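You operate a simulated robot arm through the tools that you are given. There is no shell and no other tool.

You are at the controls of a simulated robot arm. One attempt, no reset.

Task
Band the carton on the plate both ways: across, turn the plate, along.

Only the result counts: the job must be done as asked and must still hold three seconds after the hand-in. Knocking over, shifting, dropping, spilling or breaking anything else fails it.

Robot
A 6-joint arm with a two-finger parallel gripper, fixed in place. Base frame: the origin is on the floor under the middle of its stand, x ahead of it, y to its left, z up. Units: mm, degrees, N and s.
It reaches about 1313 mm from its shoulder. Its first joint turns from -166.0 to 166.0 degrees. Payload 3.43 kg.
Tool frame: the origin (TCP) lies between the finger pads and is the grasp point; the fingertips stand 34 mm ahead of it; z points along the fingers, y is the line along which they close. The gripper opens to 128 mm. The fingers are 24 mm wide and 12 mm thick; the gripper's body (48 by 130 mm) begins 96 mm behind the TCP.
Orientation is told as [roll, pitch, yaw] about the base's x, y, z axes, in that order, counted from this pose: with the fingers straight down and closing along the base's y, the tool's x points along the base's -x, its y along +y and its z along -z.

Tools
- The arm moves only by the tool jog_arm. Its argument "plan" is one flat list of numbers, 7 for each row, row after row: the finger opening in mm, from 0 to 128, then the shift along the base's x, y, z in mm, then the turn, a rotation vector about the base's x, y, z in degrees. In form: [jaw, x, y, z, wx, wy, wz, jaw, x, y, z, wx, wy, wz, ...]. A call has 1 to 20 rows; each row is the pose to reach, as a shift and turn from the pose commanded when the call began. Each row takes 0.2 s and may step no farther than 50 mm and 8.6 degrees from the row before; otherwise, or with a gripper value out of range, the whole call is refused. Where a pose cannot be reached the arm comes as near as it can. A force on the tool above 90 N (or 10 N above the force at the start of the call, whichever is more), or a blocked arm, ends the call early, and 0.2 s more pass. Each finger travels about 153 mm/s and halts on what it meets, pressing with about 31 N; the grip force reading is that of the motor and also rises with nothing between the fingers. The clock runs only during rows and for 0.2 s after the last one: add rows that repeat a pose to give the fingers time. It gives the time, the measured TCP pose, the force on the tool (base axes), the opening and the grip force at its end, in the units of the frame above (readings bear some noise), with the torque about the TCP (base axes, N m) and any sound that the robot's microphone picked up.
- Cameras (640 x 400 px; columns grow to the right, rows downward): "scene" is fixed at [399.2, -650.1, 1481.5]; the picture's right is [0.51, 0.86, 0.00], its down [0.51, -0.30, -0.81] and it looks along [-0.70, 0.41, -0.59] (base axes); focal length 214 px, centre (320, 200). "wrist" rides on the gripper at [76, -11, -160] in the tool frame; the picture's right is [0.15, 0.99, 0.00], its down [-0.88, 0.13, -0.46] and it looks along [-0.45, 0.07, 0.89] (tool axes); focal length 234 px, centre (320, 200). There is no depth. A picture from a camera that has moved, and an enlarged one, comes with that camera's place and axes in the base frame and with its lens.
- camera(camera): a new picture of that camera. It takes no simulated time.
- zoom(camera, box): a new picture of the part [left, top, right, bottom] of that camera's present view, enlarged. It takes no simulated time.
- job_done(): hands the job in; it is judged then, once.

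Nothing tells you positions but the pictures and the camera data. Unless the task says otherwise, let go and move clear before handing in.

The tools are called after "Call:" as name(argument=value, ...) on one line, values as JSON. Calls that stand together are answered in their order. jog_arm: Moves the arm, as the interface text tells. Its arguments: {"type":"object","properties":{"plan":{"type":"array","items":{"type":"number"}}},"required":["plan"]} The other tools are called the same way: camera (camera) takes a picture; zoom (camera, box) takes an enlarged picture of a part of a camera's view; job_done () hands the job in.

At the start:

```text
time_s: 0.0
tcp_pos: [543.9, 323.5, 1137.1]
orientation: [0.0, -0.1, 0.1]
wrist_force: [-0.4, -0.7, 0.1]
moment: [0.02, 0.0, -0.02]
gripper_width: 127.8
grasp_force: 0.2
```

scene: 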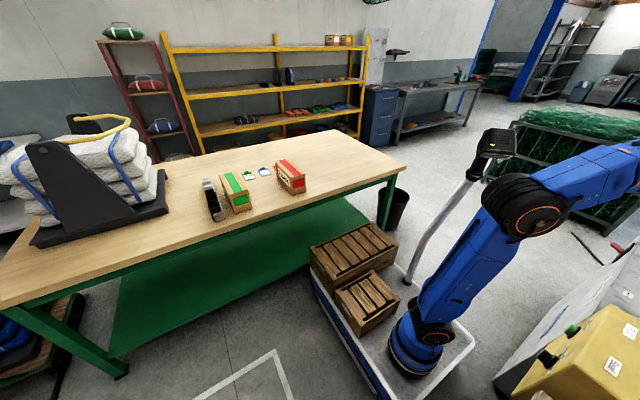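
wrist: 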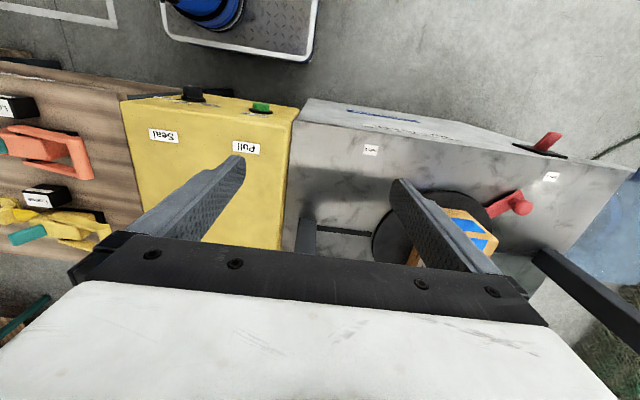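

I see a yellow machine with a "Pull" and a "Seal" button, a grey bench with a black plate holding a carton with red levers, and a shelf of tools. I'll look closer before moving anything.

Call:
zoom(camera="wrist", box=[280, 80, 640, 305])

Call:
zoom(camera="wrist", box=[0, 50, 320, 250])

Call:
zoom(camera="scene", box=[440, 200, 640, 400])

```text
1.78 times, centred on (460, 192) of wrist
camera zoom: at [466.8, 312.8, 1296.6], right [-0.15, 0.99, 0.0], down [0.88, 0.13, 0.46], along [0.45, 0.07, -0.89], focal length 416 px, centre (71, 213)
```

zoom: 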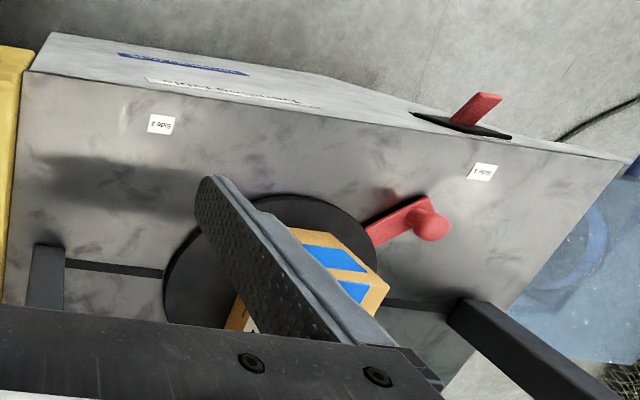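

```text
2.00 times, centred on (160, 150) of wrist
camera zoom: at [466.8, 312.8, 1296.6], right [-0.15, 0.99, 0.0], down [0.88, 0.13, 0.46], along [0.45, 0.07, -0.89], focal length 468 px, centre (640, 300)
```

zoom: 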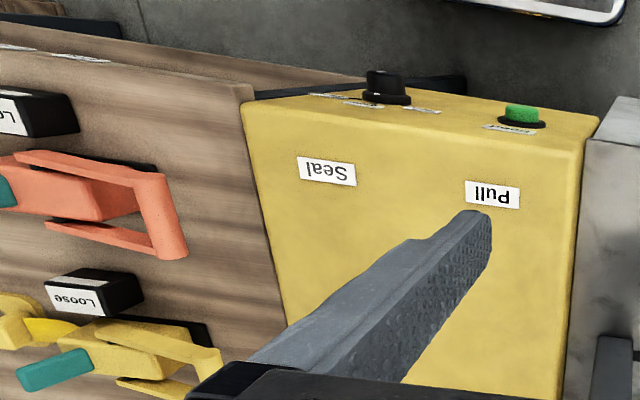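

```text
2.00 times, centred on (540, 300) of scene
camera zoom: at [399.2, -650.1, 1481.5], right [0.51, 0.86, 0.0], down [0.51, -0.3, -0.81], along [-0.7, 0.41, -0.59], focal length 429 px, centre (-120, 0)
```

zoom: 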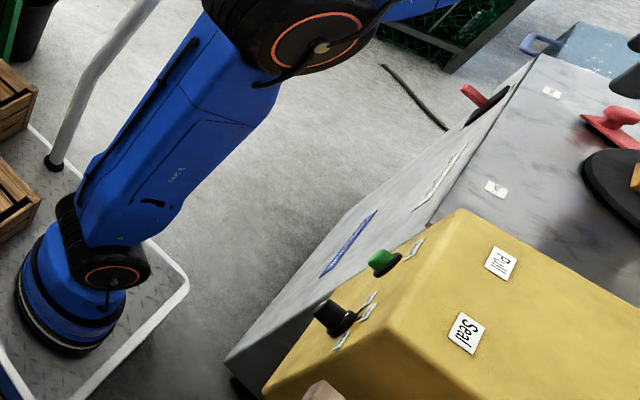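

I need parallax and a clearer view of the plate and levers, so I'll move the hand left and a bit higher, well above everything.

Call:
jog_arm(plan=[128, 0, 45, 15, 0, 0, 0, 128, 0, 90, 30, 0, 0, 0, 128, -10, 135, 45, 0, 0, 0, 128, -20, 180, 60, 0, 0, 0, 128, -30, 225, 70, 0, 0, 0, 128, -40, 270, 80, 0, 0, 0, 128, -40, 270, 80, 0, 0, 0])

Call:
camera(camera="wrist")

Call:
camera(camera="scene")

```text
time_s: 1.6
tcp_pos: [491.5, 539.7, 1126.1]
orientation: [0.3, -0.2, 0.0]
wrist_force: [0.4, -0.7, -0.2]
moment: [0.02, 0.03, -0.01]
gripper_width: 128.2
grasp_force: 0.1
out of reach, approached as far as the arm can: row 2, 3, 4, 5, 6, 7
```

```text
taken
camera wrist: at [415.1, 528.4, 1285.5], right [-0.15, 0.99, 0.0], down [0.88, 0.13, 0.46], along [0.45, 0.07, -0.89], focal length 234 px, centre (320, 200)
```

wrist: 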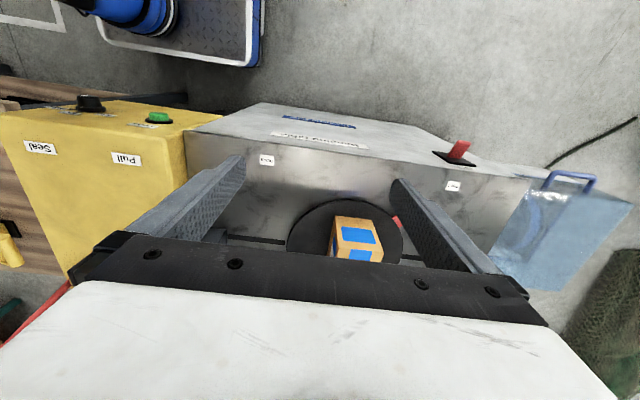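

```text
taken
```

scene: 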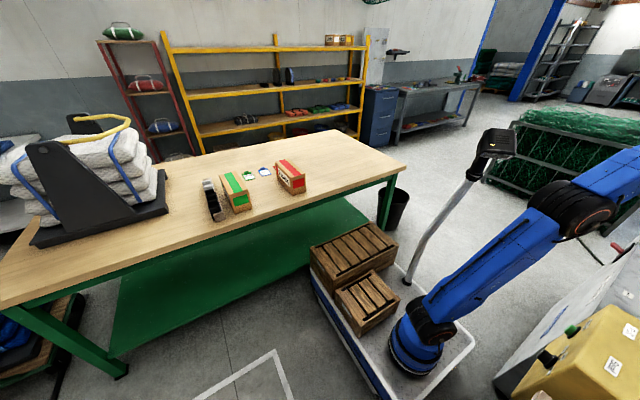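

The plate with the carton is around (730, 640), its bench top at z ≈ 805, and the yellow box top at z ≈ 867. I'll read the texts and labels in close-up.

Call:
zoom(camera="wrist", box=[190, 90, 510, 290])

Call:
zoom(camera="wrist", box=[300, 180, 420, 275])

Call:
zoom(camera="wrist", box=[40, 80, 220, 192])

Call:
zoom(camera="wrist", box=[420, 100, 640, 300])

Call:
zoom(camera="wrist", box=[250, 105, 380, 170])

```text
2.00 times, centred on (350, 190) of wrist
camera zoom: at [415.1, 528.4, 1285.5], right [-0.15, 0.99, 0.0], down [0.88, 0.13, 0.46], along [0.45, 0.07, -0.89], focal length 468 px, centre (260, 220)
```

zoom: 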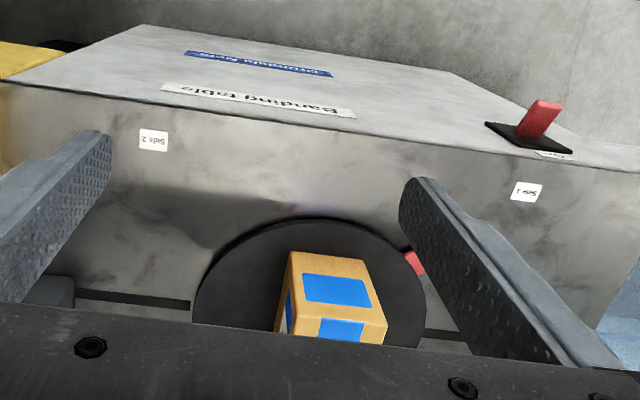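

```text
4.21 times, centred on (360, 228) of wrist
camera zoom: at [415.1, 528.4, 1285.5], right [-0.15, 0.99, 0.0], down [0.88, 0.13, 0.46], along [0.45, 0.07, -0.89], focal length 986 px, centre (152, 84)
```

zoom: 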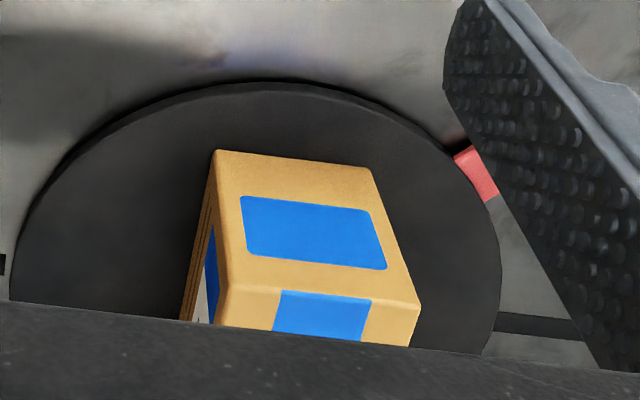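

```text
3.56 times, centred on (130, 136) of wrist
camera zoom: at [415.1, 528.4, 1285.5], right [-0.15, 0.99, 0.0], down [0.88, 0.13, 0.46], along [0.45, 0.07, -0.89], focal length 833 px, centre (996, 428)
```

zoom: 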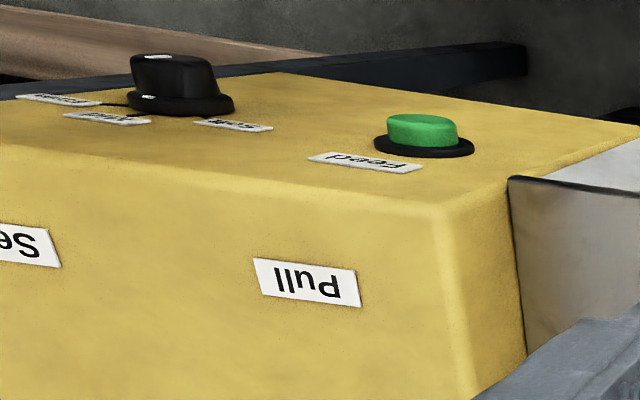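

```text
2.00 times, centred on (530, 200) of wrist
camera zoom: at [415.1, 528.4, 1285.5], right [-0.15, 0.99, 0.0], down [0.88, 0.13, 0.46], along [0.45, 0.07, -0.89], focal length 468 px, centre (-100, 200)
```

zoom: 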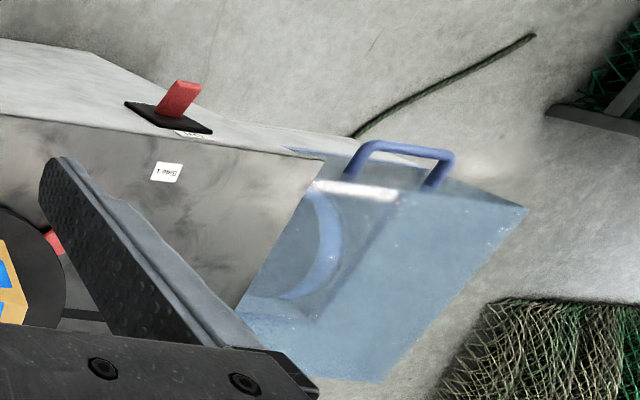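

```text
4.92 times, centred on (315, 138) of wrist
camera zoom: at [415.1, 528.4, 1285.5], right [-0.15, 0.99, 0.0], down [0.88, 0.13, 0.46], along [0.45, 0.07, -0.89], focal length 1153 px, centre (345, 508)
```

zoom: 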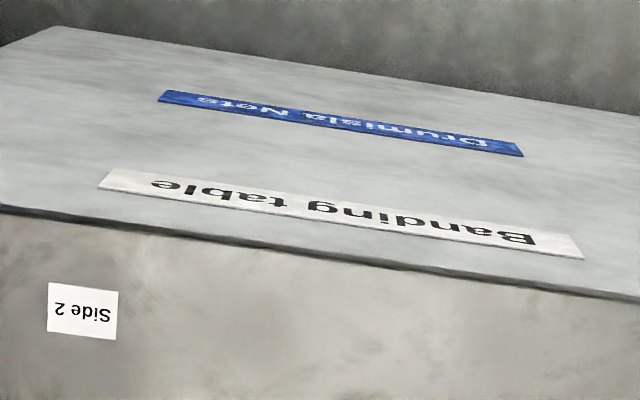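

The table has a front face with a green "Feed" button, a black selector knob, and a red lever, plus labels I can't read yet. I'll lower and tilt the hand back toward the robot so the camera can read the fronts.

Call:
jog_arm(plan=[128, -25, -40, -25, 0, -5, 0, 128, -50, -80, -50, 0, -10, 0, 128, -75, -120, -75, 0, -15, 0, 128, -100, -160, -100, 0, -20, 0, 128, -125, -200, -125, 0, -25, 0, 128, -150, -240, -150, 0, -30, 0, 128, -150, -240, -150, 0, -30, 0])

Call:
camera(camera="wrist")

```text
refused: row 1 steps farther than a row can; nothing moved
```

```text
taken
camera wrist: at [415.1, 528.4, 1285.5], right [-0.15, 0.99, 0.0], down [0.88, 0.13, 0.46], along [0.45, 0.07, -0.89], focal length 234 px, centre (320, 200)
```

wrist: 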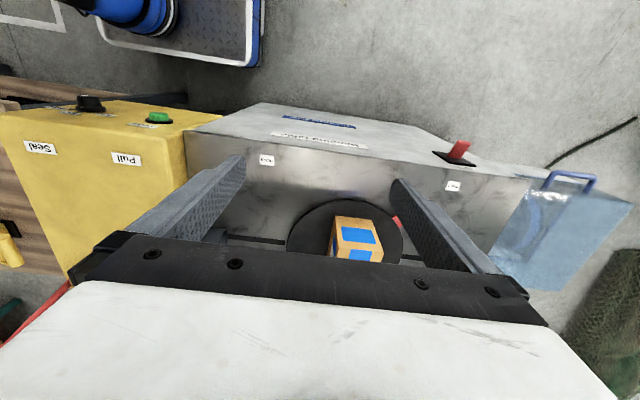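

My first row was slightly too long (53 mm). Same plan with smaller steps.

Call:
jog_arm(plan=[128, -22, -35, -22, 0, -5, 0, 128, -44, -70, -44, 0, -10, 0, 128, -66, -105, -66, 0, -15, 0, 128, -88, -140, -88, 0, -20, 0, 128, -110, -175, -110, 0, -25, 0, 128, -132, -210, -132, 0, -30, 0, 128, -132, -210, -132, 0, -30, 0])

Call:
camera(camera="wrist")

```text
time_s: 3.2
tcp_pos: [363.0, 325.6, 991.9]
orientation: [0.1, -30.1, -0.1]
wrist_force: [0.1, 0.1, -0.5]
moment: [0.0, 0.02, -0.01]
gripper_width: 127.8
grasp_force: 0.0
```

```text
taken
camera wrist: at [216.8, 316.0, 1090.7], right [-0.13, 0.99, -0.07], down [0.53, 0.13, 0.84], along [0.84, 0.07, -0.54], focal length 234 px, centre (320, 200)
```

wrist: 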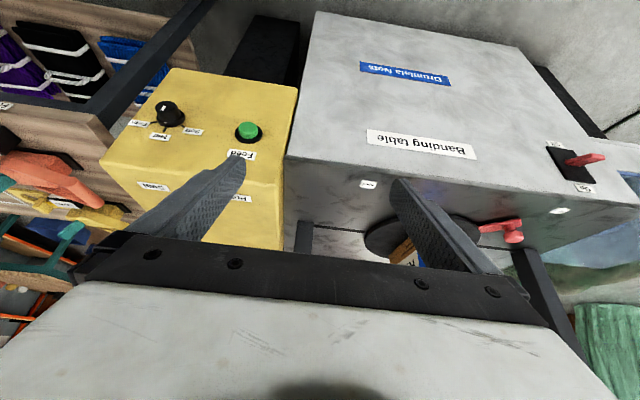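

Call:
zoom(camera="wrist", box=[100, 70, 300, 195])

Call:
zoom(camera="wrist", box=[0, 0, 200, 125])

Call:
zoom(camera="wrist", box=[0, 120, 200, 320])

Call:
zoom(camera="wrist", box=[460, 120, 640, 300])

Call:
zoom(camera="wrist", box=[280, 170, 460, 290])

```text
3.20 times, centred on (200, 132) of wrist
camera zoom: at [216.8, 316.0, 1090.7], right [-0.13, 0.99, -0.07], down [0.53, 0.13, 0.84], along [0.84, 0.07, -0.54], focal length 749 px, centre (704, 416)
```

zoom: 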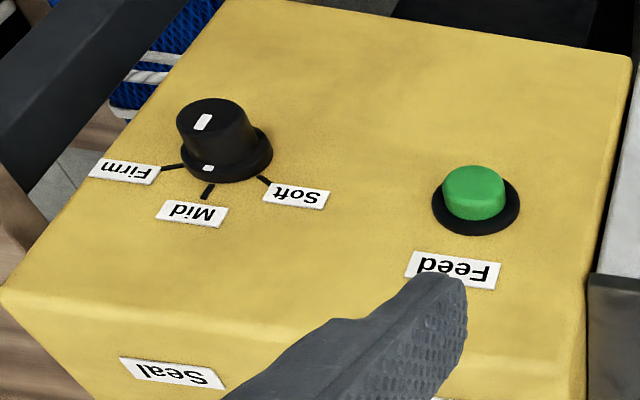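

```text
3.20 times, centred on (100, 62) of wrist
camera zoom: at [216.8, 316.0, 1090.7], right [-0.13, 0.99, -0.07], down [0.53, 0.13, 0.84], along [0.84, 0.07, -0.54], focal length 749 px, centre (1024, 640)
```

zoom: 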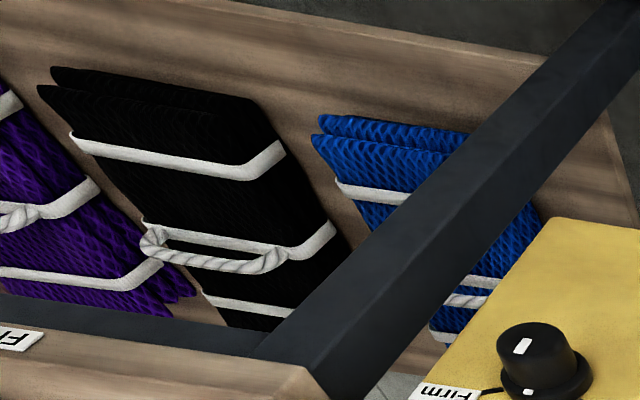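

```text
2.00 times, centred on (100, 220) of wrist
camera zoom: at [216.8, 316.0, 1090.7], right [-0.13, 0.99, -0.07], down [0.53, 0.13, 0.84], along [0.84, 0.07, -0.54], focal length 468 px, centre (760, 160)
```

zoom: 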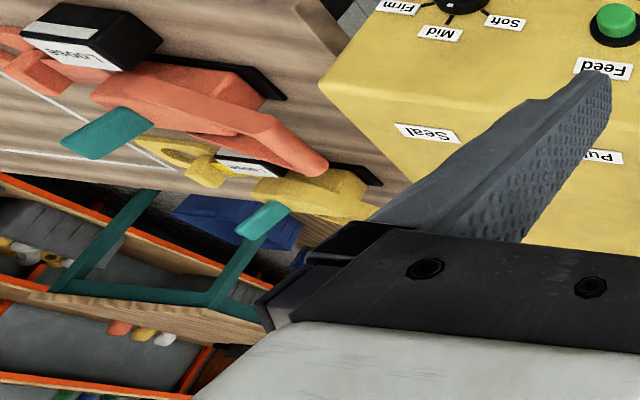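

```text
2.22 times, centred on (550, 210) of wrist
camera zoom: at [216.8, 316.0, 1090.7], right [-0.13, 0.99, -0.07], down [0.53, 0.13, 0.84], along [0.84, 0.07, -0.54], focal length 520 px, centre (-191, 178)
```

zoom: 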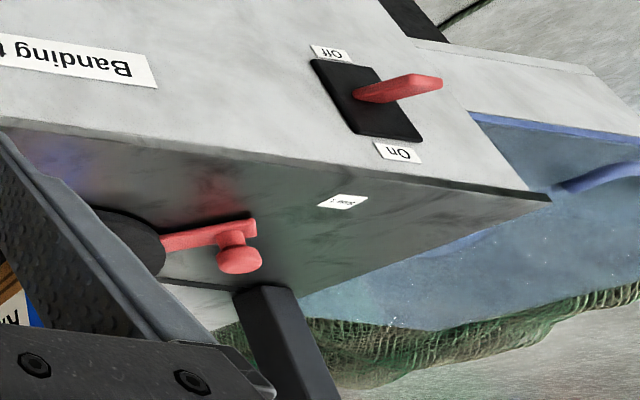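

```text
3.33 times, centred on (370, 230) of wrist
camera zoom: at [216.8, 316.0, 1090.7], right [-0.13, 0.99, -0.07], down [0.53, 0.13, 0.84], along [0.84, 0.07, -0.54], focal length 781 px, centre (153, 100)
```

zoom: 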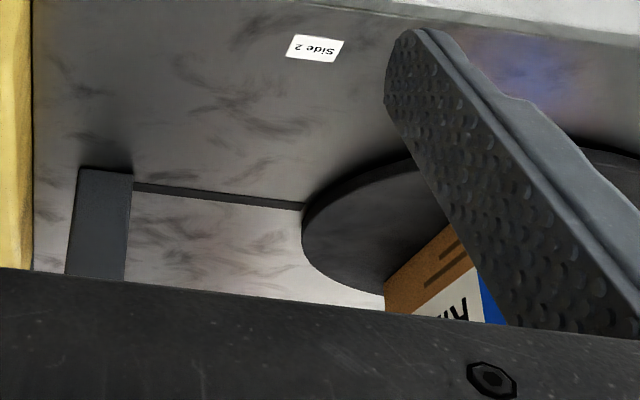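

Controls so far: On/Off toggle (red, front right), Firm/Mid/Soft knob, green Feed button, and "Pull"/"Seal" on the top of the yellow box; the plate's red crank points to "Side 1". I'll look at the yellow box's top and the carton's label from above.

Call:
jog_arm(plan=[128, 34, -25, 10, 0, 4, 0, 128, 68, -50, 20, 0, 8, 0, 128, 102, -75, 30, 0, 12, 0, 128, 136, -100, 40, 0, 17, 0, 128, 170, -125, 50, 0, 22, 0, 128, 204, -150, 60, 0, 26, 0, 128, 237, -175, 68, 0, 30, 0, 128, 237, -175, 68, 0, 30, 0])

Call:
camera(camera="wrist")

```text
time_s: 5.0
tcp_pos: [601.6, 152.1, 1058.3]
orientation: [0.0, 0.0, 0.0]
wrist_force: [-0.3, 0.5, 0.0]
moment: [0.01, 0.01, 0.0]
gripper_width: 128.2
grasp_force: 0.1
```

```text
taken
camera wrist: at [524.5, 141.2, 1217.5], right [-0.15, 0.99, 0.0], down [0.88, 0.13, 0.46], along [0.45, 0.07, -0.89], focal length 234 px, centre (320, 200)
```

wrist: 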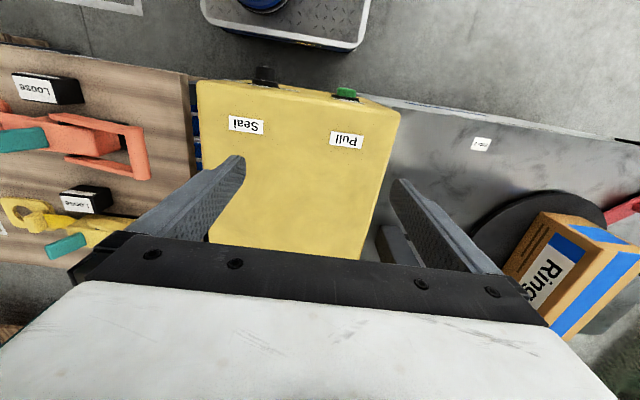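

The carton's label starts with "Ring…" — I'll want to read it, because the tension might depend on it. The gripper blocks the far side, so I'll turn the hand 90° to see the box top and beyond.

Call:
jog_arm(plan=[128, 4, 6, 0, 0, 0, 8.2, 128, 8, 12, 0, 0, 0, 16.4, 128, 12, 18, 0, 0, 0, 24.6, 128, 16, 24, 0, 0, 0, 32.8, 128, 20, 30, 0, 0, 0, 41, 128, 24, 36, 0, 0, 0, 49.2, 128, 28, 42, 0, 0, 0, 57.4, 128, 32, 48, 0, 0, 0, 65.6, 128, 36, 54, 0, 0, 0, 73.8, 128, 42, 61, 0, 0, 0, 82, 128, 48, 68, 0, 0, 0, 90, 128, 48, 68, 0, 0, 0, 90])

Call:
camera(camera="wrist")

Call:
camera(camera="scene")

```text
time_s: 7.6
tcp_pos: [646.6, 220.7, 1058.5]
orientation: [-0.1, -0.1, 90.0]
wrist_force: [-0.8, -0.2, -0.5]
moment: [0.0, 0.02, 0.01]
gripper_width: 127.9
grasp_force: 0.1
```

```text
taken
camera wrist: at [656.3, 146.0, 1217.1], right [-0.99, -0.15, 0.0], down [-0.13, 0.88, 0.46], along [-0.07, 0.45, -0.89], focal length 234 px, centre (320, 200)
```

wrist: 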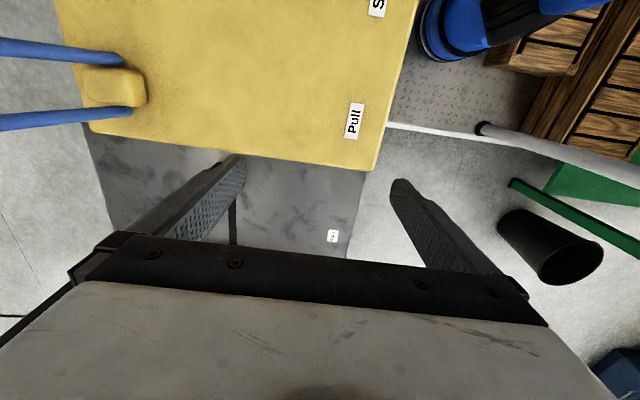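

```text
taken
```

scene: 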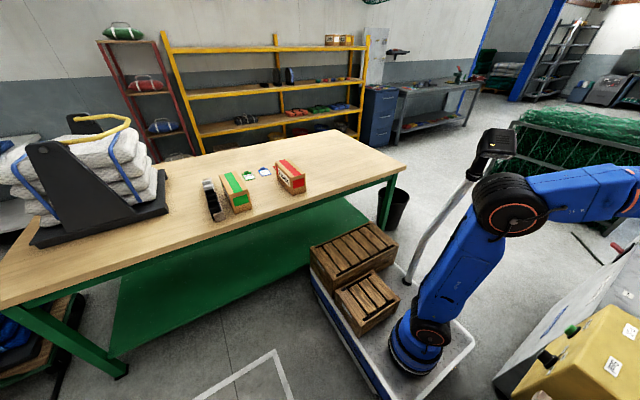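

There's a U-shaped blue-armed handle with a yellow block at the far end of the box in line with "Pull". I'll turn back and tilt the camera forward to see it properly.

Call:
jog_arm(plan=[128, -15, -2, 5, 0, 0, -8.2, 128, -30, -4, 10, 0, 0, -16.4, 128, -45, -6, 15, 0, 0, -24.6, 128, -60, -8, 20, 0, 0, -32.8, 128, -75, -10, 25, 0, 0, -41, 128, -90, -12, 30, 0, 0, -49.2, 128, -105, -14, 35, 0, 0, -57.4, 128, -120, -16, 40, 0, 0, -65.6, 128, -135, -18, 45, 0, 0, -73.8, 128, -150, -20, 50, 0, 0, -82, 128, -165, -20, 55, 0, 0, -90])

Call:
jog_arm(plan=[128, 0, 0, 5, 0, -8, 0, 128, 0, 0, 10, 0, -16, 0, 128, 0, 0, 15, 0, -24, 0, 128, 0, 0, 20, 0, -32, 0, 128, 0, 0, 20, 0, -40, 0, 128, 0, 0, 20, 0, -48, 0, 128, 0, 0, 20, 0, -50, 0])

Call:
camera(camera="wrist")

```text
time_s: 10.0
tcp_pos: [478.9, 201.8, 1111.5]
orientation: [0.0, 0.0, -0.2]
wrist_force: [0.0, 0.0, 0.1]
moment: [-0.02, -0.01, -0.02]
gripper_width: 128.1
grasp_force: 0.1
```

```text
time_s: 11.6
tcp_pos: [482.0, 200.4, 1132.4]
orientation: [0.1, -50.2, -0.2]
wrist_force: [-1.1, 0.4, -0.2]
moment: [0.02, 0.03, -0.03]
gripper_width: 127.8
grasp_force: 0.1
```

```text
taken
camera wrist: at [309.2, 190.2, 1175.5], right [-0.09, 0.99, -0.11], down [0.21, 0.13, 0.97], along [0.97, 0.07, -0.22], focal length 234 px, centre (320, 200)
```

wrist: 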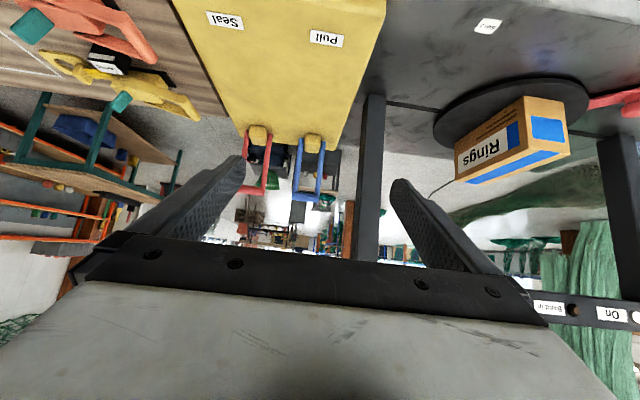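

Now clear: two U-shaped levers at the back, red under "Seal" and blue under "Pull", plus an arch over the plate with indicators ("On", "Band in"). I'll zoom in on these.

Call:
zoom(camera="wrist", box=[200, 90, 380, 250])

Call:
zoom(camera="wrist", box=[480, 240, 640, 340])

Call:
zoom(camera="wrist", box=[420, 60, 640, 200])

Call:
zoom(camera="wrist", box=[160, 0, 400, 150])

```text
2.50 times, centred on (290, 170) of wrist
camera zoom: at [309.2, 190.2, 1175.5], right [-0.09, 0.99, -0.11], down [0.21, 0.13, 0.97], along [0.97, 0.07, -0.22], focal length 585 px, centre (395, 275)
```

zoom: 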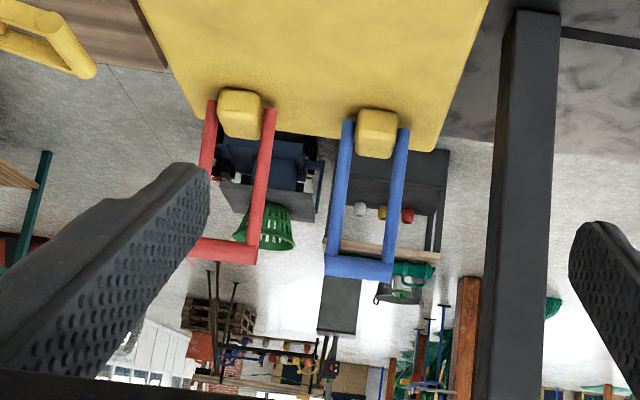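

```text
4.00 times, centred on (560, 290) of wrist
camera zoom: at [309.2, 190.2, 1175.5], right [-0.09, 0.99, -0.11], down [0.21, 0.13, 0.97], along [0.97, 0.07, -0.22], focal length 937 px, centre (-640, -160)
```

zoom: 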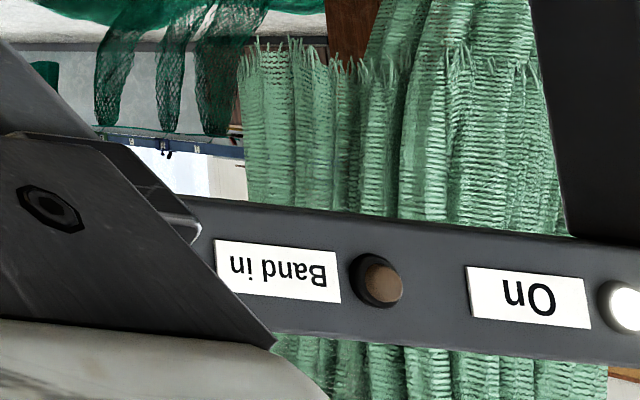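

```text
2.86 times, centred on (530, 130) of wrist
camera zoom: at [309.2, 190.2, 1175.5], right [-0.09, 0.99, -0.11], down [0.21, 0.13, 0.97], along [0.97, 0.07, -0.22], focal length 669 px, centre (-280, 400)
```

zoom: 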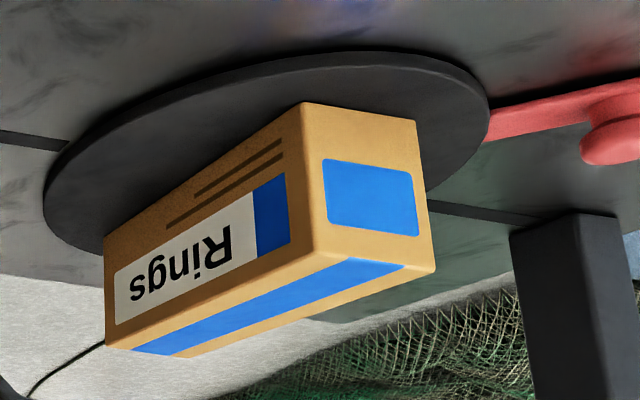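

```text
2.67 times, centred on (280, 75) of wrist
camera zoom: at [309.2, 190.2, 1175.5], right [-0.09, 0.99, -0.11], down [0.21, 0.13, 0.97], along [0.97, 0.07, -0.22], focal length 624 px, centre (427, 533)
```

zoom: 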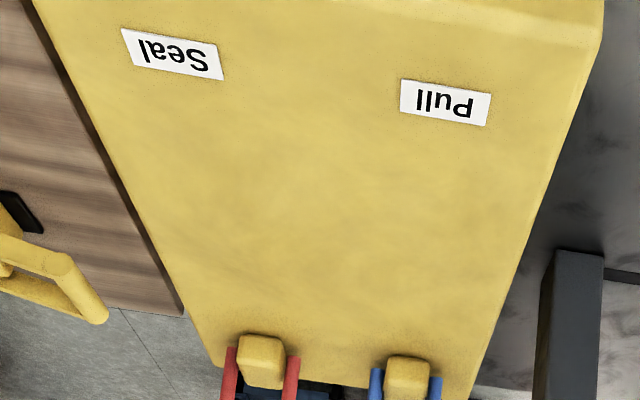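

The "On" lamp looks lit; the knob seems to be at "Mid". I'll check the sample cartons and cards on the wooden table, which could tell the tension required for the "Rings" carton.

Call:
zoom(camera="scene", box=[190, 140, 330, 230])

Call:
zoom(camera="scene", box=[235, 160, 285, 190])

Call:
zoom(camera="scene", box=[500, 240, 640, 400])

Call:
zoom(camera="scene", box=[0, 80, 200, 300])

```text
4.44 times, centred on (260, 185) of scene
camera zoom: at [399.2, -650.1, 1481.5], right [0.51, 0.86, 0.0], down [0.51, -0.3, -0.81], along [-0.7, 0.41, -0.59], focal length 953 px, centre (587, 267)
```

zoom: 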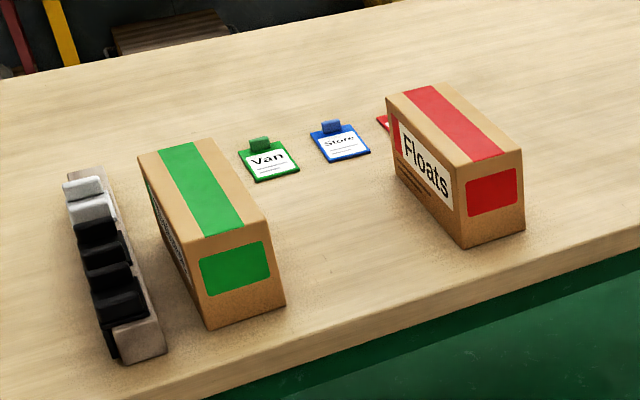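

```text
12.80 times, centred on (260, 175) of scene
camera zoom: at [399.2, -650.1, 1481.5], right [0.51, 0.86, 0.0], down [0.51, -0.3, -0.81], along [-0.7, 0.41, -0.59], focal length 2745 px, centre (1088, 520)
```

zoom: 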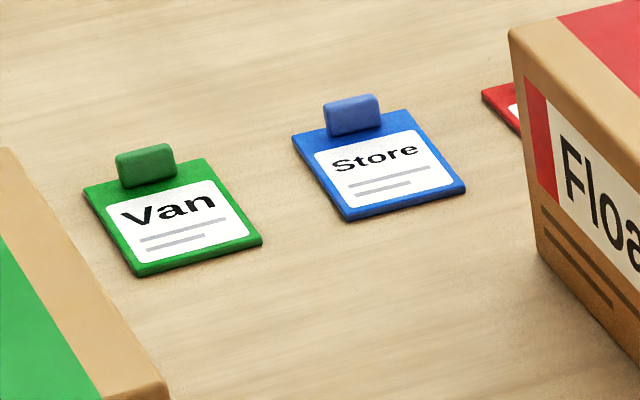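

```text
2.50 times, centred on (570, 320) of scene
camera zoom: at [399.2, -650.1, 1481.5], right [0.51, 0.86, 0.0], down [0.51, -0.3, -0.81], along [-0.7, 0.41, -0.59], focal length 536 px, centre (-305, -100)
```

zoom: 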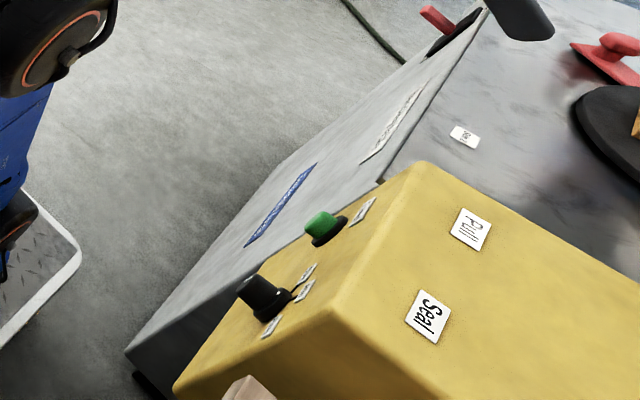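

```text
1.82 times, centred on (100, 190) of scene
camera zoom: at [399.2, -650.1, 1481.5], right [0.51, 0.86, 0.0], down [0.51, -0.3, -0.81], along [-0.7, 0.41, -0.59], focal length 390 px, centre (720, 218)
```

zoom: 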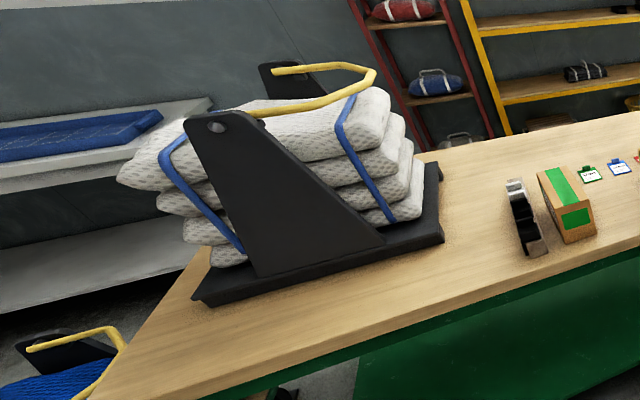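

No tension instruction there, so I'll see where the knob is set. Next I'll move left to see the whole arch with its lamps, the toggle and the crank.

Call:
jog_arm(plan=[128, -5, 42, -14, 0, 0, 0, 128, -10, 84, -28, 0, 0, 0, 128, -15, 126, -42, 0, 0, 0, 128, -20, 168, -56, 0, 0, 0, 128, -26, 210, -70, 0, 0, 0, 128, -32, 250, -82, 0, 0, 0, 128, -32, 250, -82, 0, 0, 0])

Call:
camera(camera="wrist")

```text
time_s: 13.2
tcp_pos: [450.8, 453.8, 1051.2]
orientation: [0.1, -50.1, -0.1]
wrist_force: [-0.4, -0.1, 0.4]
moment: [0.02, 0.03, -0.01]
gripper_width: 127.8
grasp_force: 0.1
```

```text
taken
camera wrist: at [277.3, 443.0, 1094.5], right [-0.09, 0.99, -0.11], down [0.22, 0.13, 0.97], along [0.97, 0.07, -0.23], focal length 234 px, centre (320, 200)
```

wrist: 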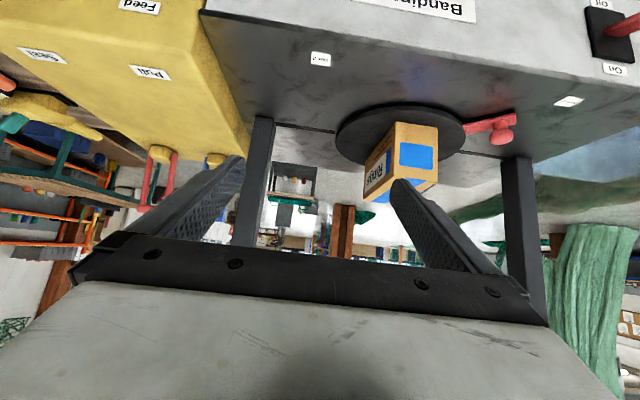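

The plate centre is near (728, 638), the crank knob near (638, 784, 847), arch posts at y ≈ 330 and 950 with a crossbar at z ≈ 1225. I'll view the carton from above, staying in front of the arch, to judge its alignment.

Call:
jog_arm(plan=[128, 22, 18, -8, 0, 6.3, 0, 128, 44, 36, -16, 0, 12.6, 0, 128, 66, 54, -24, 0, 18.9, 0, 128, 88, 72, -32, 0, 25.2, 0, 128, 110, 90, -40, 0, 31.5, 0, 128, 132, 108, -48, 0, 37.8, 0, 128, 155, 126, -56, 0, 44, 0, 128, 174, 146, -66, 0, 50, 0, 128, 174, 146, -66, 0, 50, 0])

Call:
camera(camera="wrist")

Call:
camera(camera="scene")

```text
time_s: 15.2
tcp_pos: [623.6, 597.2, 982.4]
orientation: [-0.1, 0.1, 0.0]
wrist_force: [0.2, 0.6, 0.2]
moment: [0.01, 0.01, 0.0]
gripper_width: 127.8
grasp_force: 0.1
```

```text
taken
camera wrist: at [546.7, 586.2, 1142.6], right [-0.15, 0.99, 0.0], down [0.88, 0.13, 0.46], along [0.45, 0.07, -0.89], focal length 234 px, centre (320, 200)
```

wrist: 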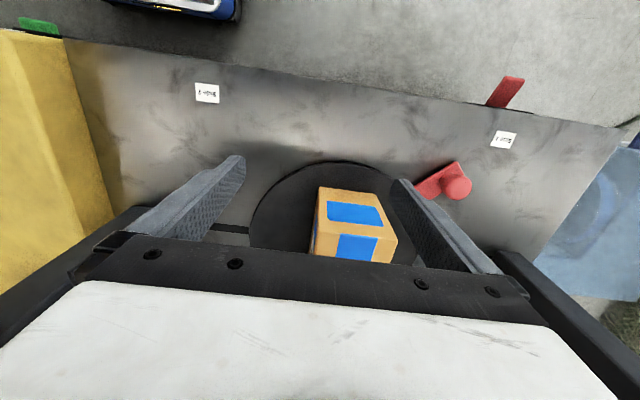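

```text
taken
```

scene: 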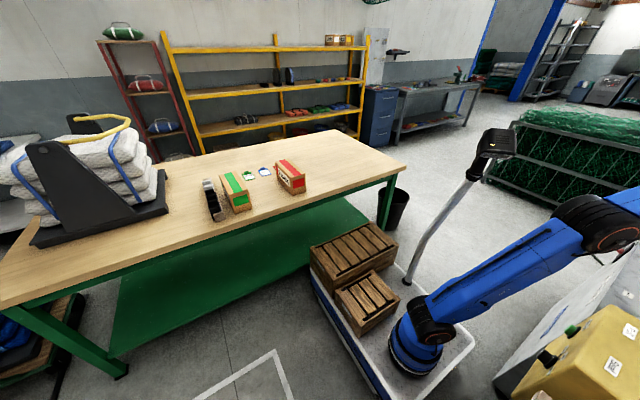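

Call:
zoom(camera="wrist", box=[230, 150, 422, 270])

Call:
zoom(camera="wrist", box=[390, 60, 582, 220])

```text
3.33 times, centred on (326, 210) of wrist
camera zoom: at [546.7, 586.2, 1142.6], right [-0.15, 0.99, 0.0], down [0.88, 0.13, 0.46], along [0.45, 0.07, -0.89], focal length 781 px, centre (300, 167)
```

zoom: 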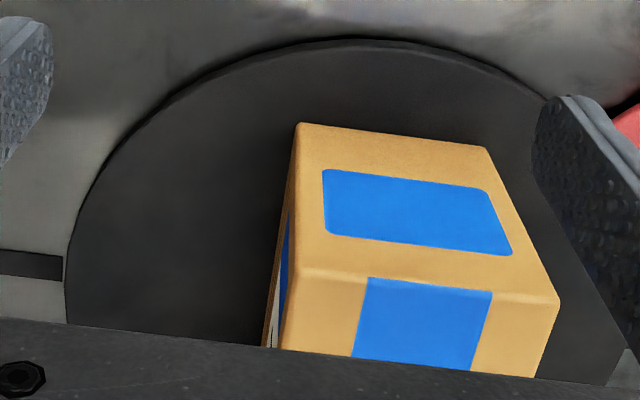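

```text
2.50 times, centred on (486, 140) of wrist
camera zoom: at [546.7, 586.2, 1142.6], right [-0.15, 0.99, 0.0], down [0.88, 0.13, 0.46], along [0.45, 0.07, -0.89], focal length 585 px, centre (-95, 350)
```

zoom: 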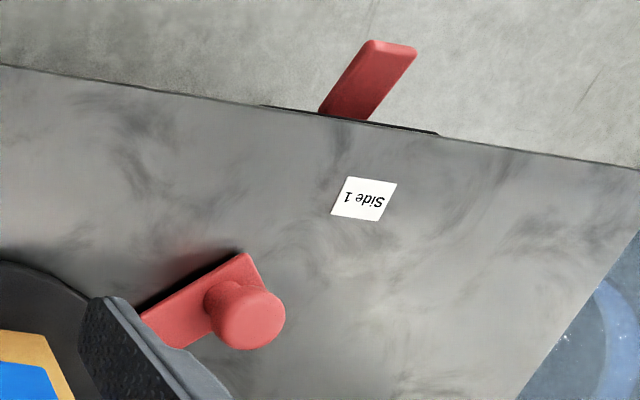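

The geometry now fits together: plate centre ≈ (785, 643), crank knob on a 205 mm radius pointing at "Side 1" (135°), with "Side 2" at 225°, and the carton is aligned with the arch. The toggle is tilted towards On. Now I'll go to the front of the yellow box to look closely at the Feed button and knob.

Call:
jog_arm(plan=[128, -22, -18, 8, 0, -6.3, 0, 128, -44, -36, 16, 0, -12.6, 0, 128, -66, -54, 24, 0, -18.9, 0, 128, -88, -72, 32, 0, -25.2, 0, 128, -110, -90, 40, 0, -31.5, 0, 128, -132, -108, 48, 0, -37.8, 0, 128, -155, -126, 56, 0, -44, 0, 128, -174, -147, 50, 0, -50, 0, 128, -181, -182, 20, 0, -52, 0, 128, -188, -217, -10, 0, -54, 0, 128, -195, -252, -40, 0, -56, 0, 128, -202, -287, -70, 0, -58, 0, 128, -209, -322, -100, 0, -60, 0, 128, -216, -357, -125, 0, -60, 0, 128, -222, -392, -145, 0, -60, 0, 128, -222, -392, -145, 0, -60, 0])

Call:
camera(camera="wrist")

Call:
camera(camera="scene")

```text
time_s: 18.6
tcp_pos: [401.3, 206.2, 841.1]
orientation: [0.1, -60.2, -0.1]
wrist_force: [0.1, -0.1, 0.8]
moment: [0.02, 0.03, 0.01]
gripper_width: 128.0
grasp_force: 0.1
```

```text
taken
camera wrist: at [224.0, 195.4, 855.0], right [-0.07, 0.99, -0.13], down [0.04, 0.13, 0.99], along [1.0, 0.07, -0.05], focal length 234 px, centre (320, 200)
```

wrist: 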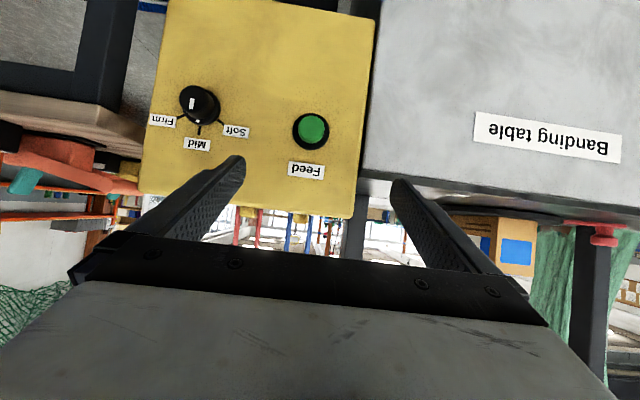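

```text
taken
```

scene: 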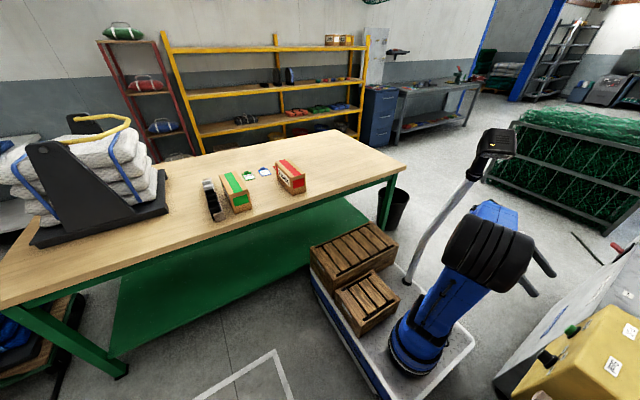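

Call:
zoom(camera="wrist", box=[130, 70, 350, 210])

Call:
zoom(camera="wrist", box=[220, 190, 380, 270])

```text
2.86 times, centred on (240, 140) of wrist
camera zoom: at [224.0, 195.4, 855.0], right [-0.07, 0.99, -0.13], down [0.04, 0.13, 0.99], along [1.0, 0.07, -0.05], focal length 669 px, centre (549, 371)
```

zoom: 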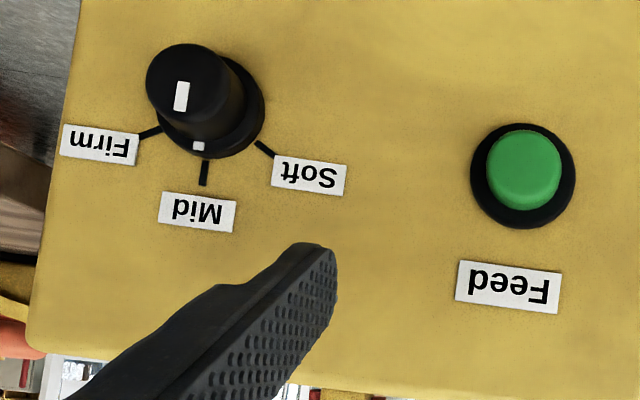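

```text
4.00 times, centred on (300, 230) of wrist
camera zoom: at [224.0, 195.4, 855.0], right [-0.07, 0.99, -0.13], down [0.04, 0.13, 0.99], along [1.0, 0.07, -0.05], focal length 937 px, centre (400, 80)
```

zoom: 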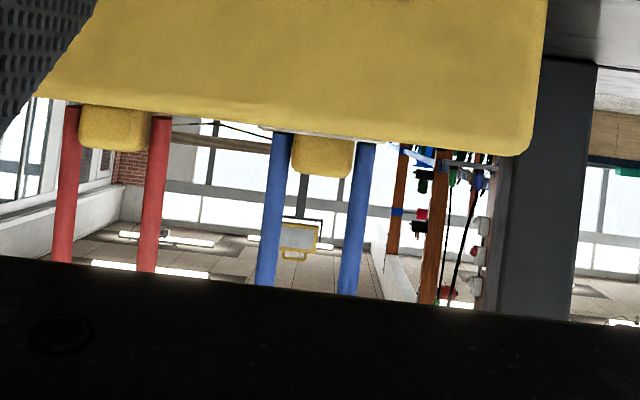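

The knob is at "Mid" (left as is), the Feed cap is at about (537, 193, 747) on a vertical face. I'll close the fingers, come level with the button and press it gently along +x.

Call:
jog_arm(plan=[60, 5, -6, -40, 0, 0, 0, 0, 10, -13, -80, 0, 0, 0, 0, 20, -13, -86, 0, 0, 0, 0, 50, -13, -86, 0, 0, 0, 0, 75, -13, -86, 0, 0, 0, 0, 85, -13, -86, 0, 0, 0, 0, 90, -13, -86, 0, 0, 0])

Call:
camera(camera="wrist")

```text
time_s: 20.2
tcp_pos: [488.3, 200.5, 766.3]
orientation: [0.0, -60.0, -0.2]
wrist_force: [0.4, -0.1, 0.0]
moment: [0.01, 0.01, 0.03]
gripper_width: 0.1
grasp_force: 30.9
out of reach, approached as far as the arm can: row 3, 4, 5, 6, 7
```

```text
taken
camera wrist: at [311.6, 191.0, 779.2], right [-0.07, 0.99, -0.13], down [0.05, 0.13, 0.99], along [1.0, 0.07, -0.06], focal length 234 px, centre (320, 200)
```

wrist: 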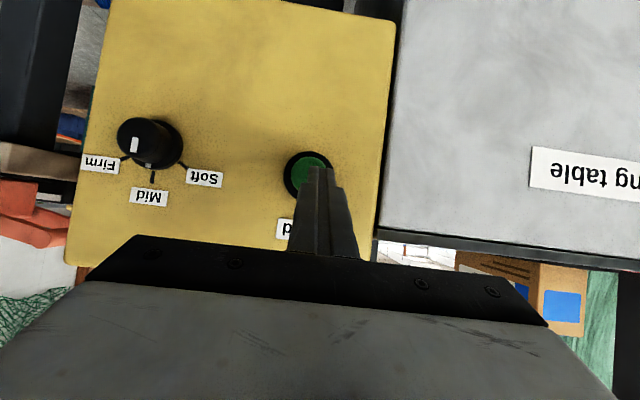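

The arm is near its inner limit at this tilt (stopped ~11 mm high). Reducing the tilt to about 40° gives the wrist more room; the finger corner will then meet the cap's centre.

Call:
jog_arm(plan=[0, -4, -2, 0, 0, 7, 0, 0, -4, -4, 0, 0, 14, 0, 0, -2, -7, -1, 0, 20, 0, 0, 2, -7, -1, 0, 20, 0, 0, 6, -7, -1, 0, 20, 0])

Call:
camera(camera="wrist")

```text
time_s: 21.4
tcp_pos: [494.1, 196.3, 763.7]
orientation: [0.2, -40.0, -0.1]
wrist_force: [1.2, -0.4, -0.9]
moment: [0.01, 0.03, 0.02]
gripper_width: 0.0
grasp_force: 31.1
```

```text
taken
camera wrist: at [332.8, 185.8, 837.1], right [-0.11, 0.99, -0.09], down [0.38, 0.13, 0.92], along [0.92, 0.07, -0.39], focal length 234 px, centre (320, 200)
```

wrist: 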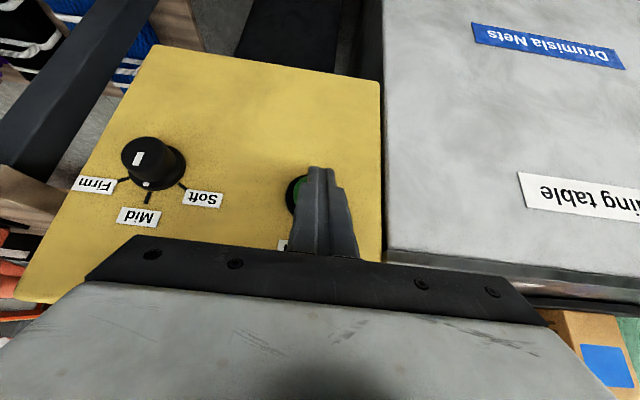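

The finger lines up with the button. Advancing in small steps.

Call:
jog_arm(plan=[0, 5, -2, 0, 0, 0, 0, 0, 9, -3, 0, 0, 0, 0, 0, 13, -3, 0, 0, 0, 0, 0, 17, -3, 0, 0, 0, 0, 0, 20, -3, 0, 0, 0, 0, 0, 20, -3, 0, 0, 0, 0])

Call:
zoom(camera="wrist", box=[240, 130, 400, 260])

```text
time_s: 22.8
tcp_pos: [514.2, 192.4, 763.3]
orientation: [0.2, -40.2, -0.1]
wrist_force: [-60.8, -3.8, 21.7]
moment: [0.05, 0.51, -0.21]
gripper_width: 0.0
grasp_force: 31.2
heard: click
```

```text
3.08 times, centred on (320, 195) of wrist
camera zoom: at [351.6, 182.1, 836.3], right [-0.11, 0.99, -0.09], down [0.38, 0.13, 0.92], along [0.92, 0.07, -0.39], focal length 720 px, centre (320, 215)
```

zoom: 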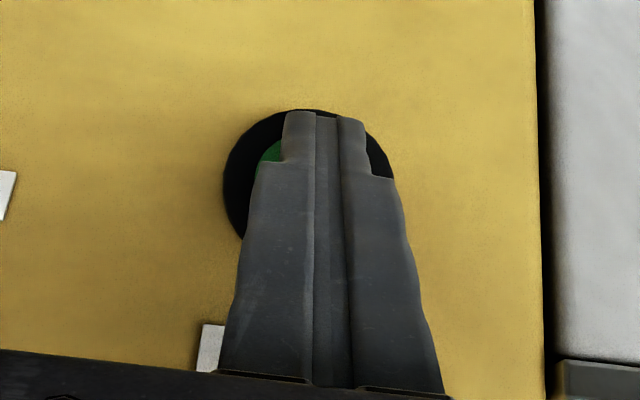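

A clear click at about 60 N. I'll back off and rise to look at the arch's lamps and whether the band has been fed.

Call:
jog_arm(plan=[0, -20, 0, 0, 0, 0, 0, 0, -50, 0, 10, 0, 0, 0, 0, -60, 10, 50, 0, -3, 0, 0, -60, 20, 95, 0, -6, 0, 0, -55, 30, 140, 0, -10, 0, 0, -50, 40, 185, 0, -14, 0, 0, -45, 50, 230, 0, -18, 0, 0, -40, 65, 270, 0, -22, 0, 0, -35, 85, 310, 0, -26, 0, 0, -35, 105, 350, 0, -30, 0, 0, -35, 105, 350, 0, -30, 0])

Call:
camera(camera="wrist")

```text
time_s: 25.2
tcp_pos: [477.0, 296.2, 1116.7]
orientation: [0.1, -70.1, 0.0]
wrist_force: [-0.3, -0.5, -0.6]
moment: [0.02, 0.0, 0.05]
gripper_width: 0.1
grasp_force: 31.1
```

```text
taken
camera wrist: at [298.9, 286.0, 1098.7], right [-0.05, 0.99, -0.14], down [-0.13, 0.13, 0.98], along [0.99, 0.07, 0.12], focal length 234 px, centre (320, 200)
```

wrist: 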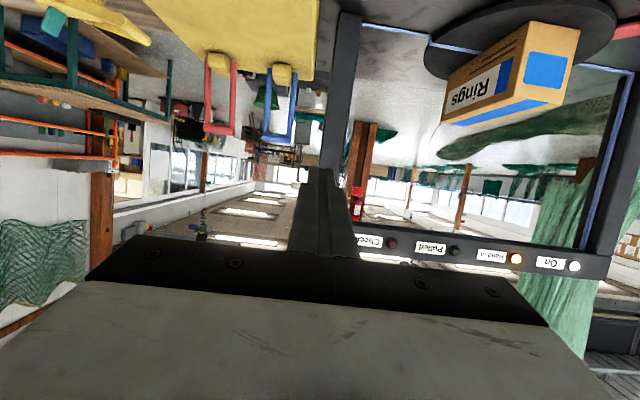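

Call:
zoom(camera="wrist", box=[340, 210, 600, 290])

Call:
zoom(camera="wrist", box=[300, 0, 640, 212])

Call:
zoom(camera="wrist", box=[180, 30, 320, 150])

```text
2.46 times, centred on (470, 250) of wrist
camera zoom: at [298.9, 286.0, 1098.7], right [-0.05, 0.99, -0.14], down [-0.13, 0.13, 0.98], along [0.99, 0.07, 0.12], focal length 576 px, centre (-49, 77)
```

zoom: 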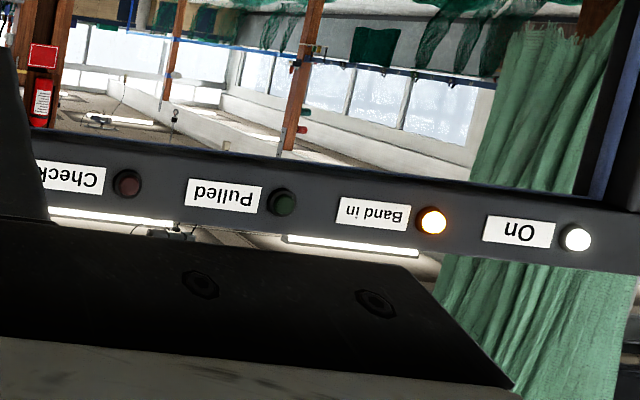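

```text
1.88 times, centred on (470, 106) of wrist
camera zoom: at [298.9, 286.0, 1098.7], right [-0.05, 0.99, -0.14], down [-0.13, 0.13, 0.98], along [0.99, 0.07, 0.12], focal length 441 px, centre (38, 377)
```

zoom: 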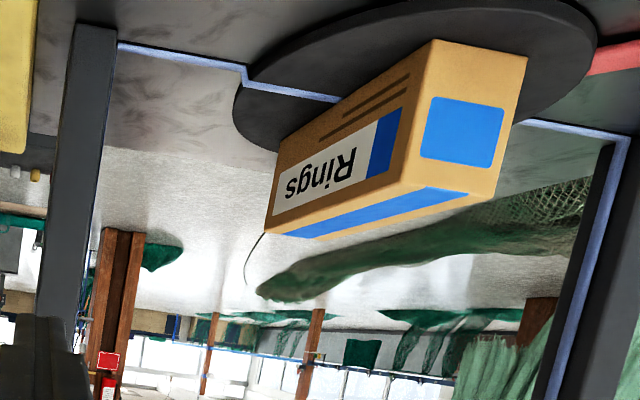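

```text
3.33 times, centred on (250, 90) of wrist
camera zoom: at [298.9, 286.0, 1098.7], right [-0.05, 0.99, -0.14], down [-0.13, 0.13, 0.98], along [0.99, 0.07, 0.12], focal length 781 px, centre (553, 567)
```

zoom: 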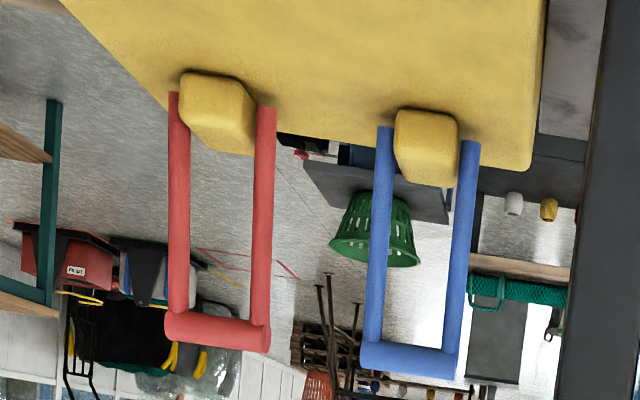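

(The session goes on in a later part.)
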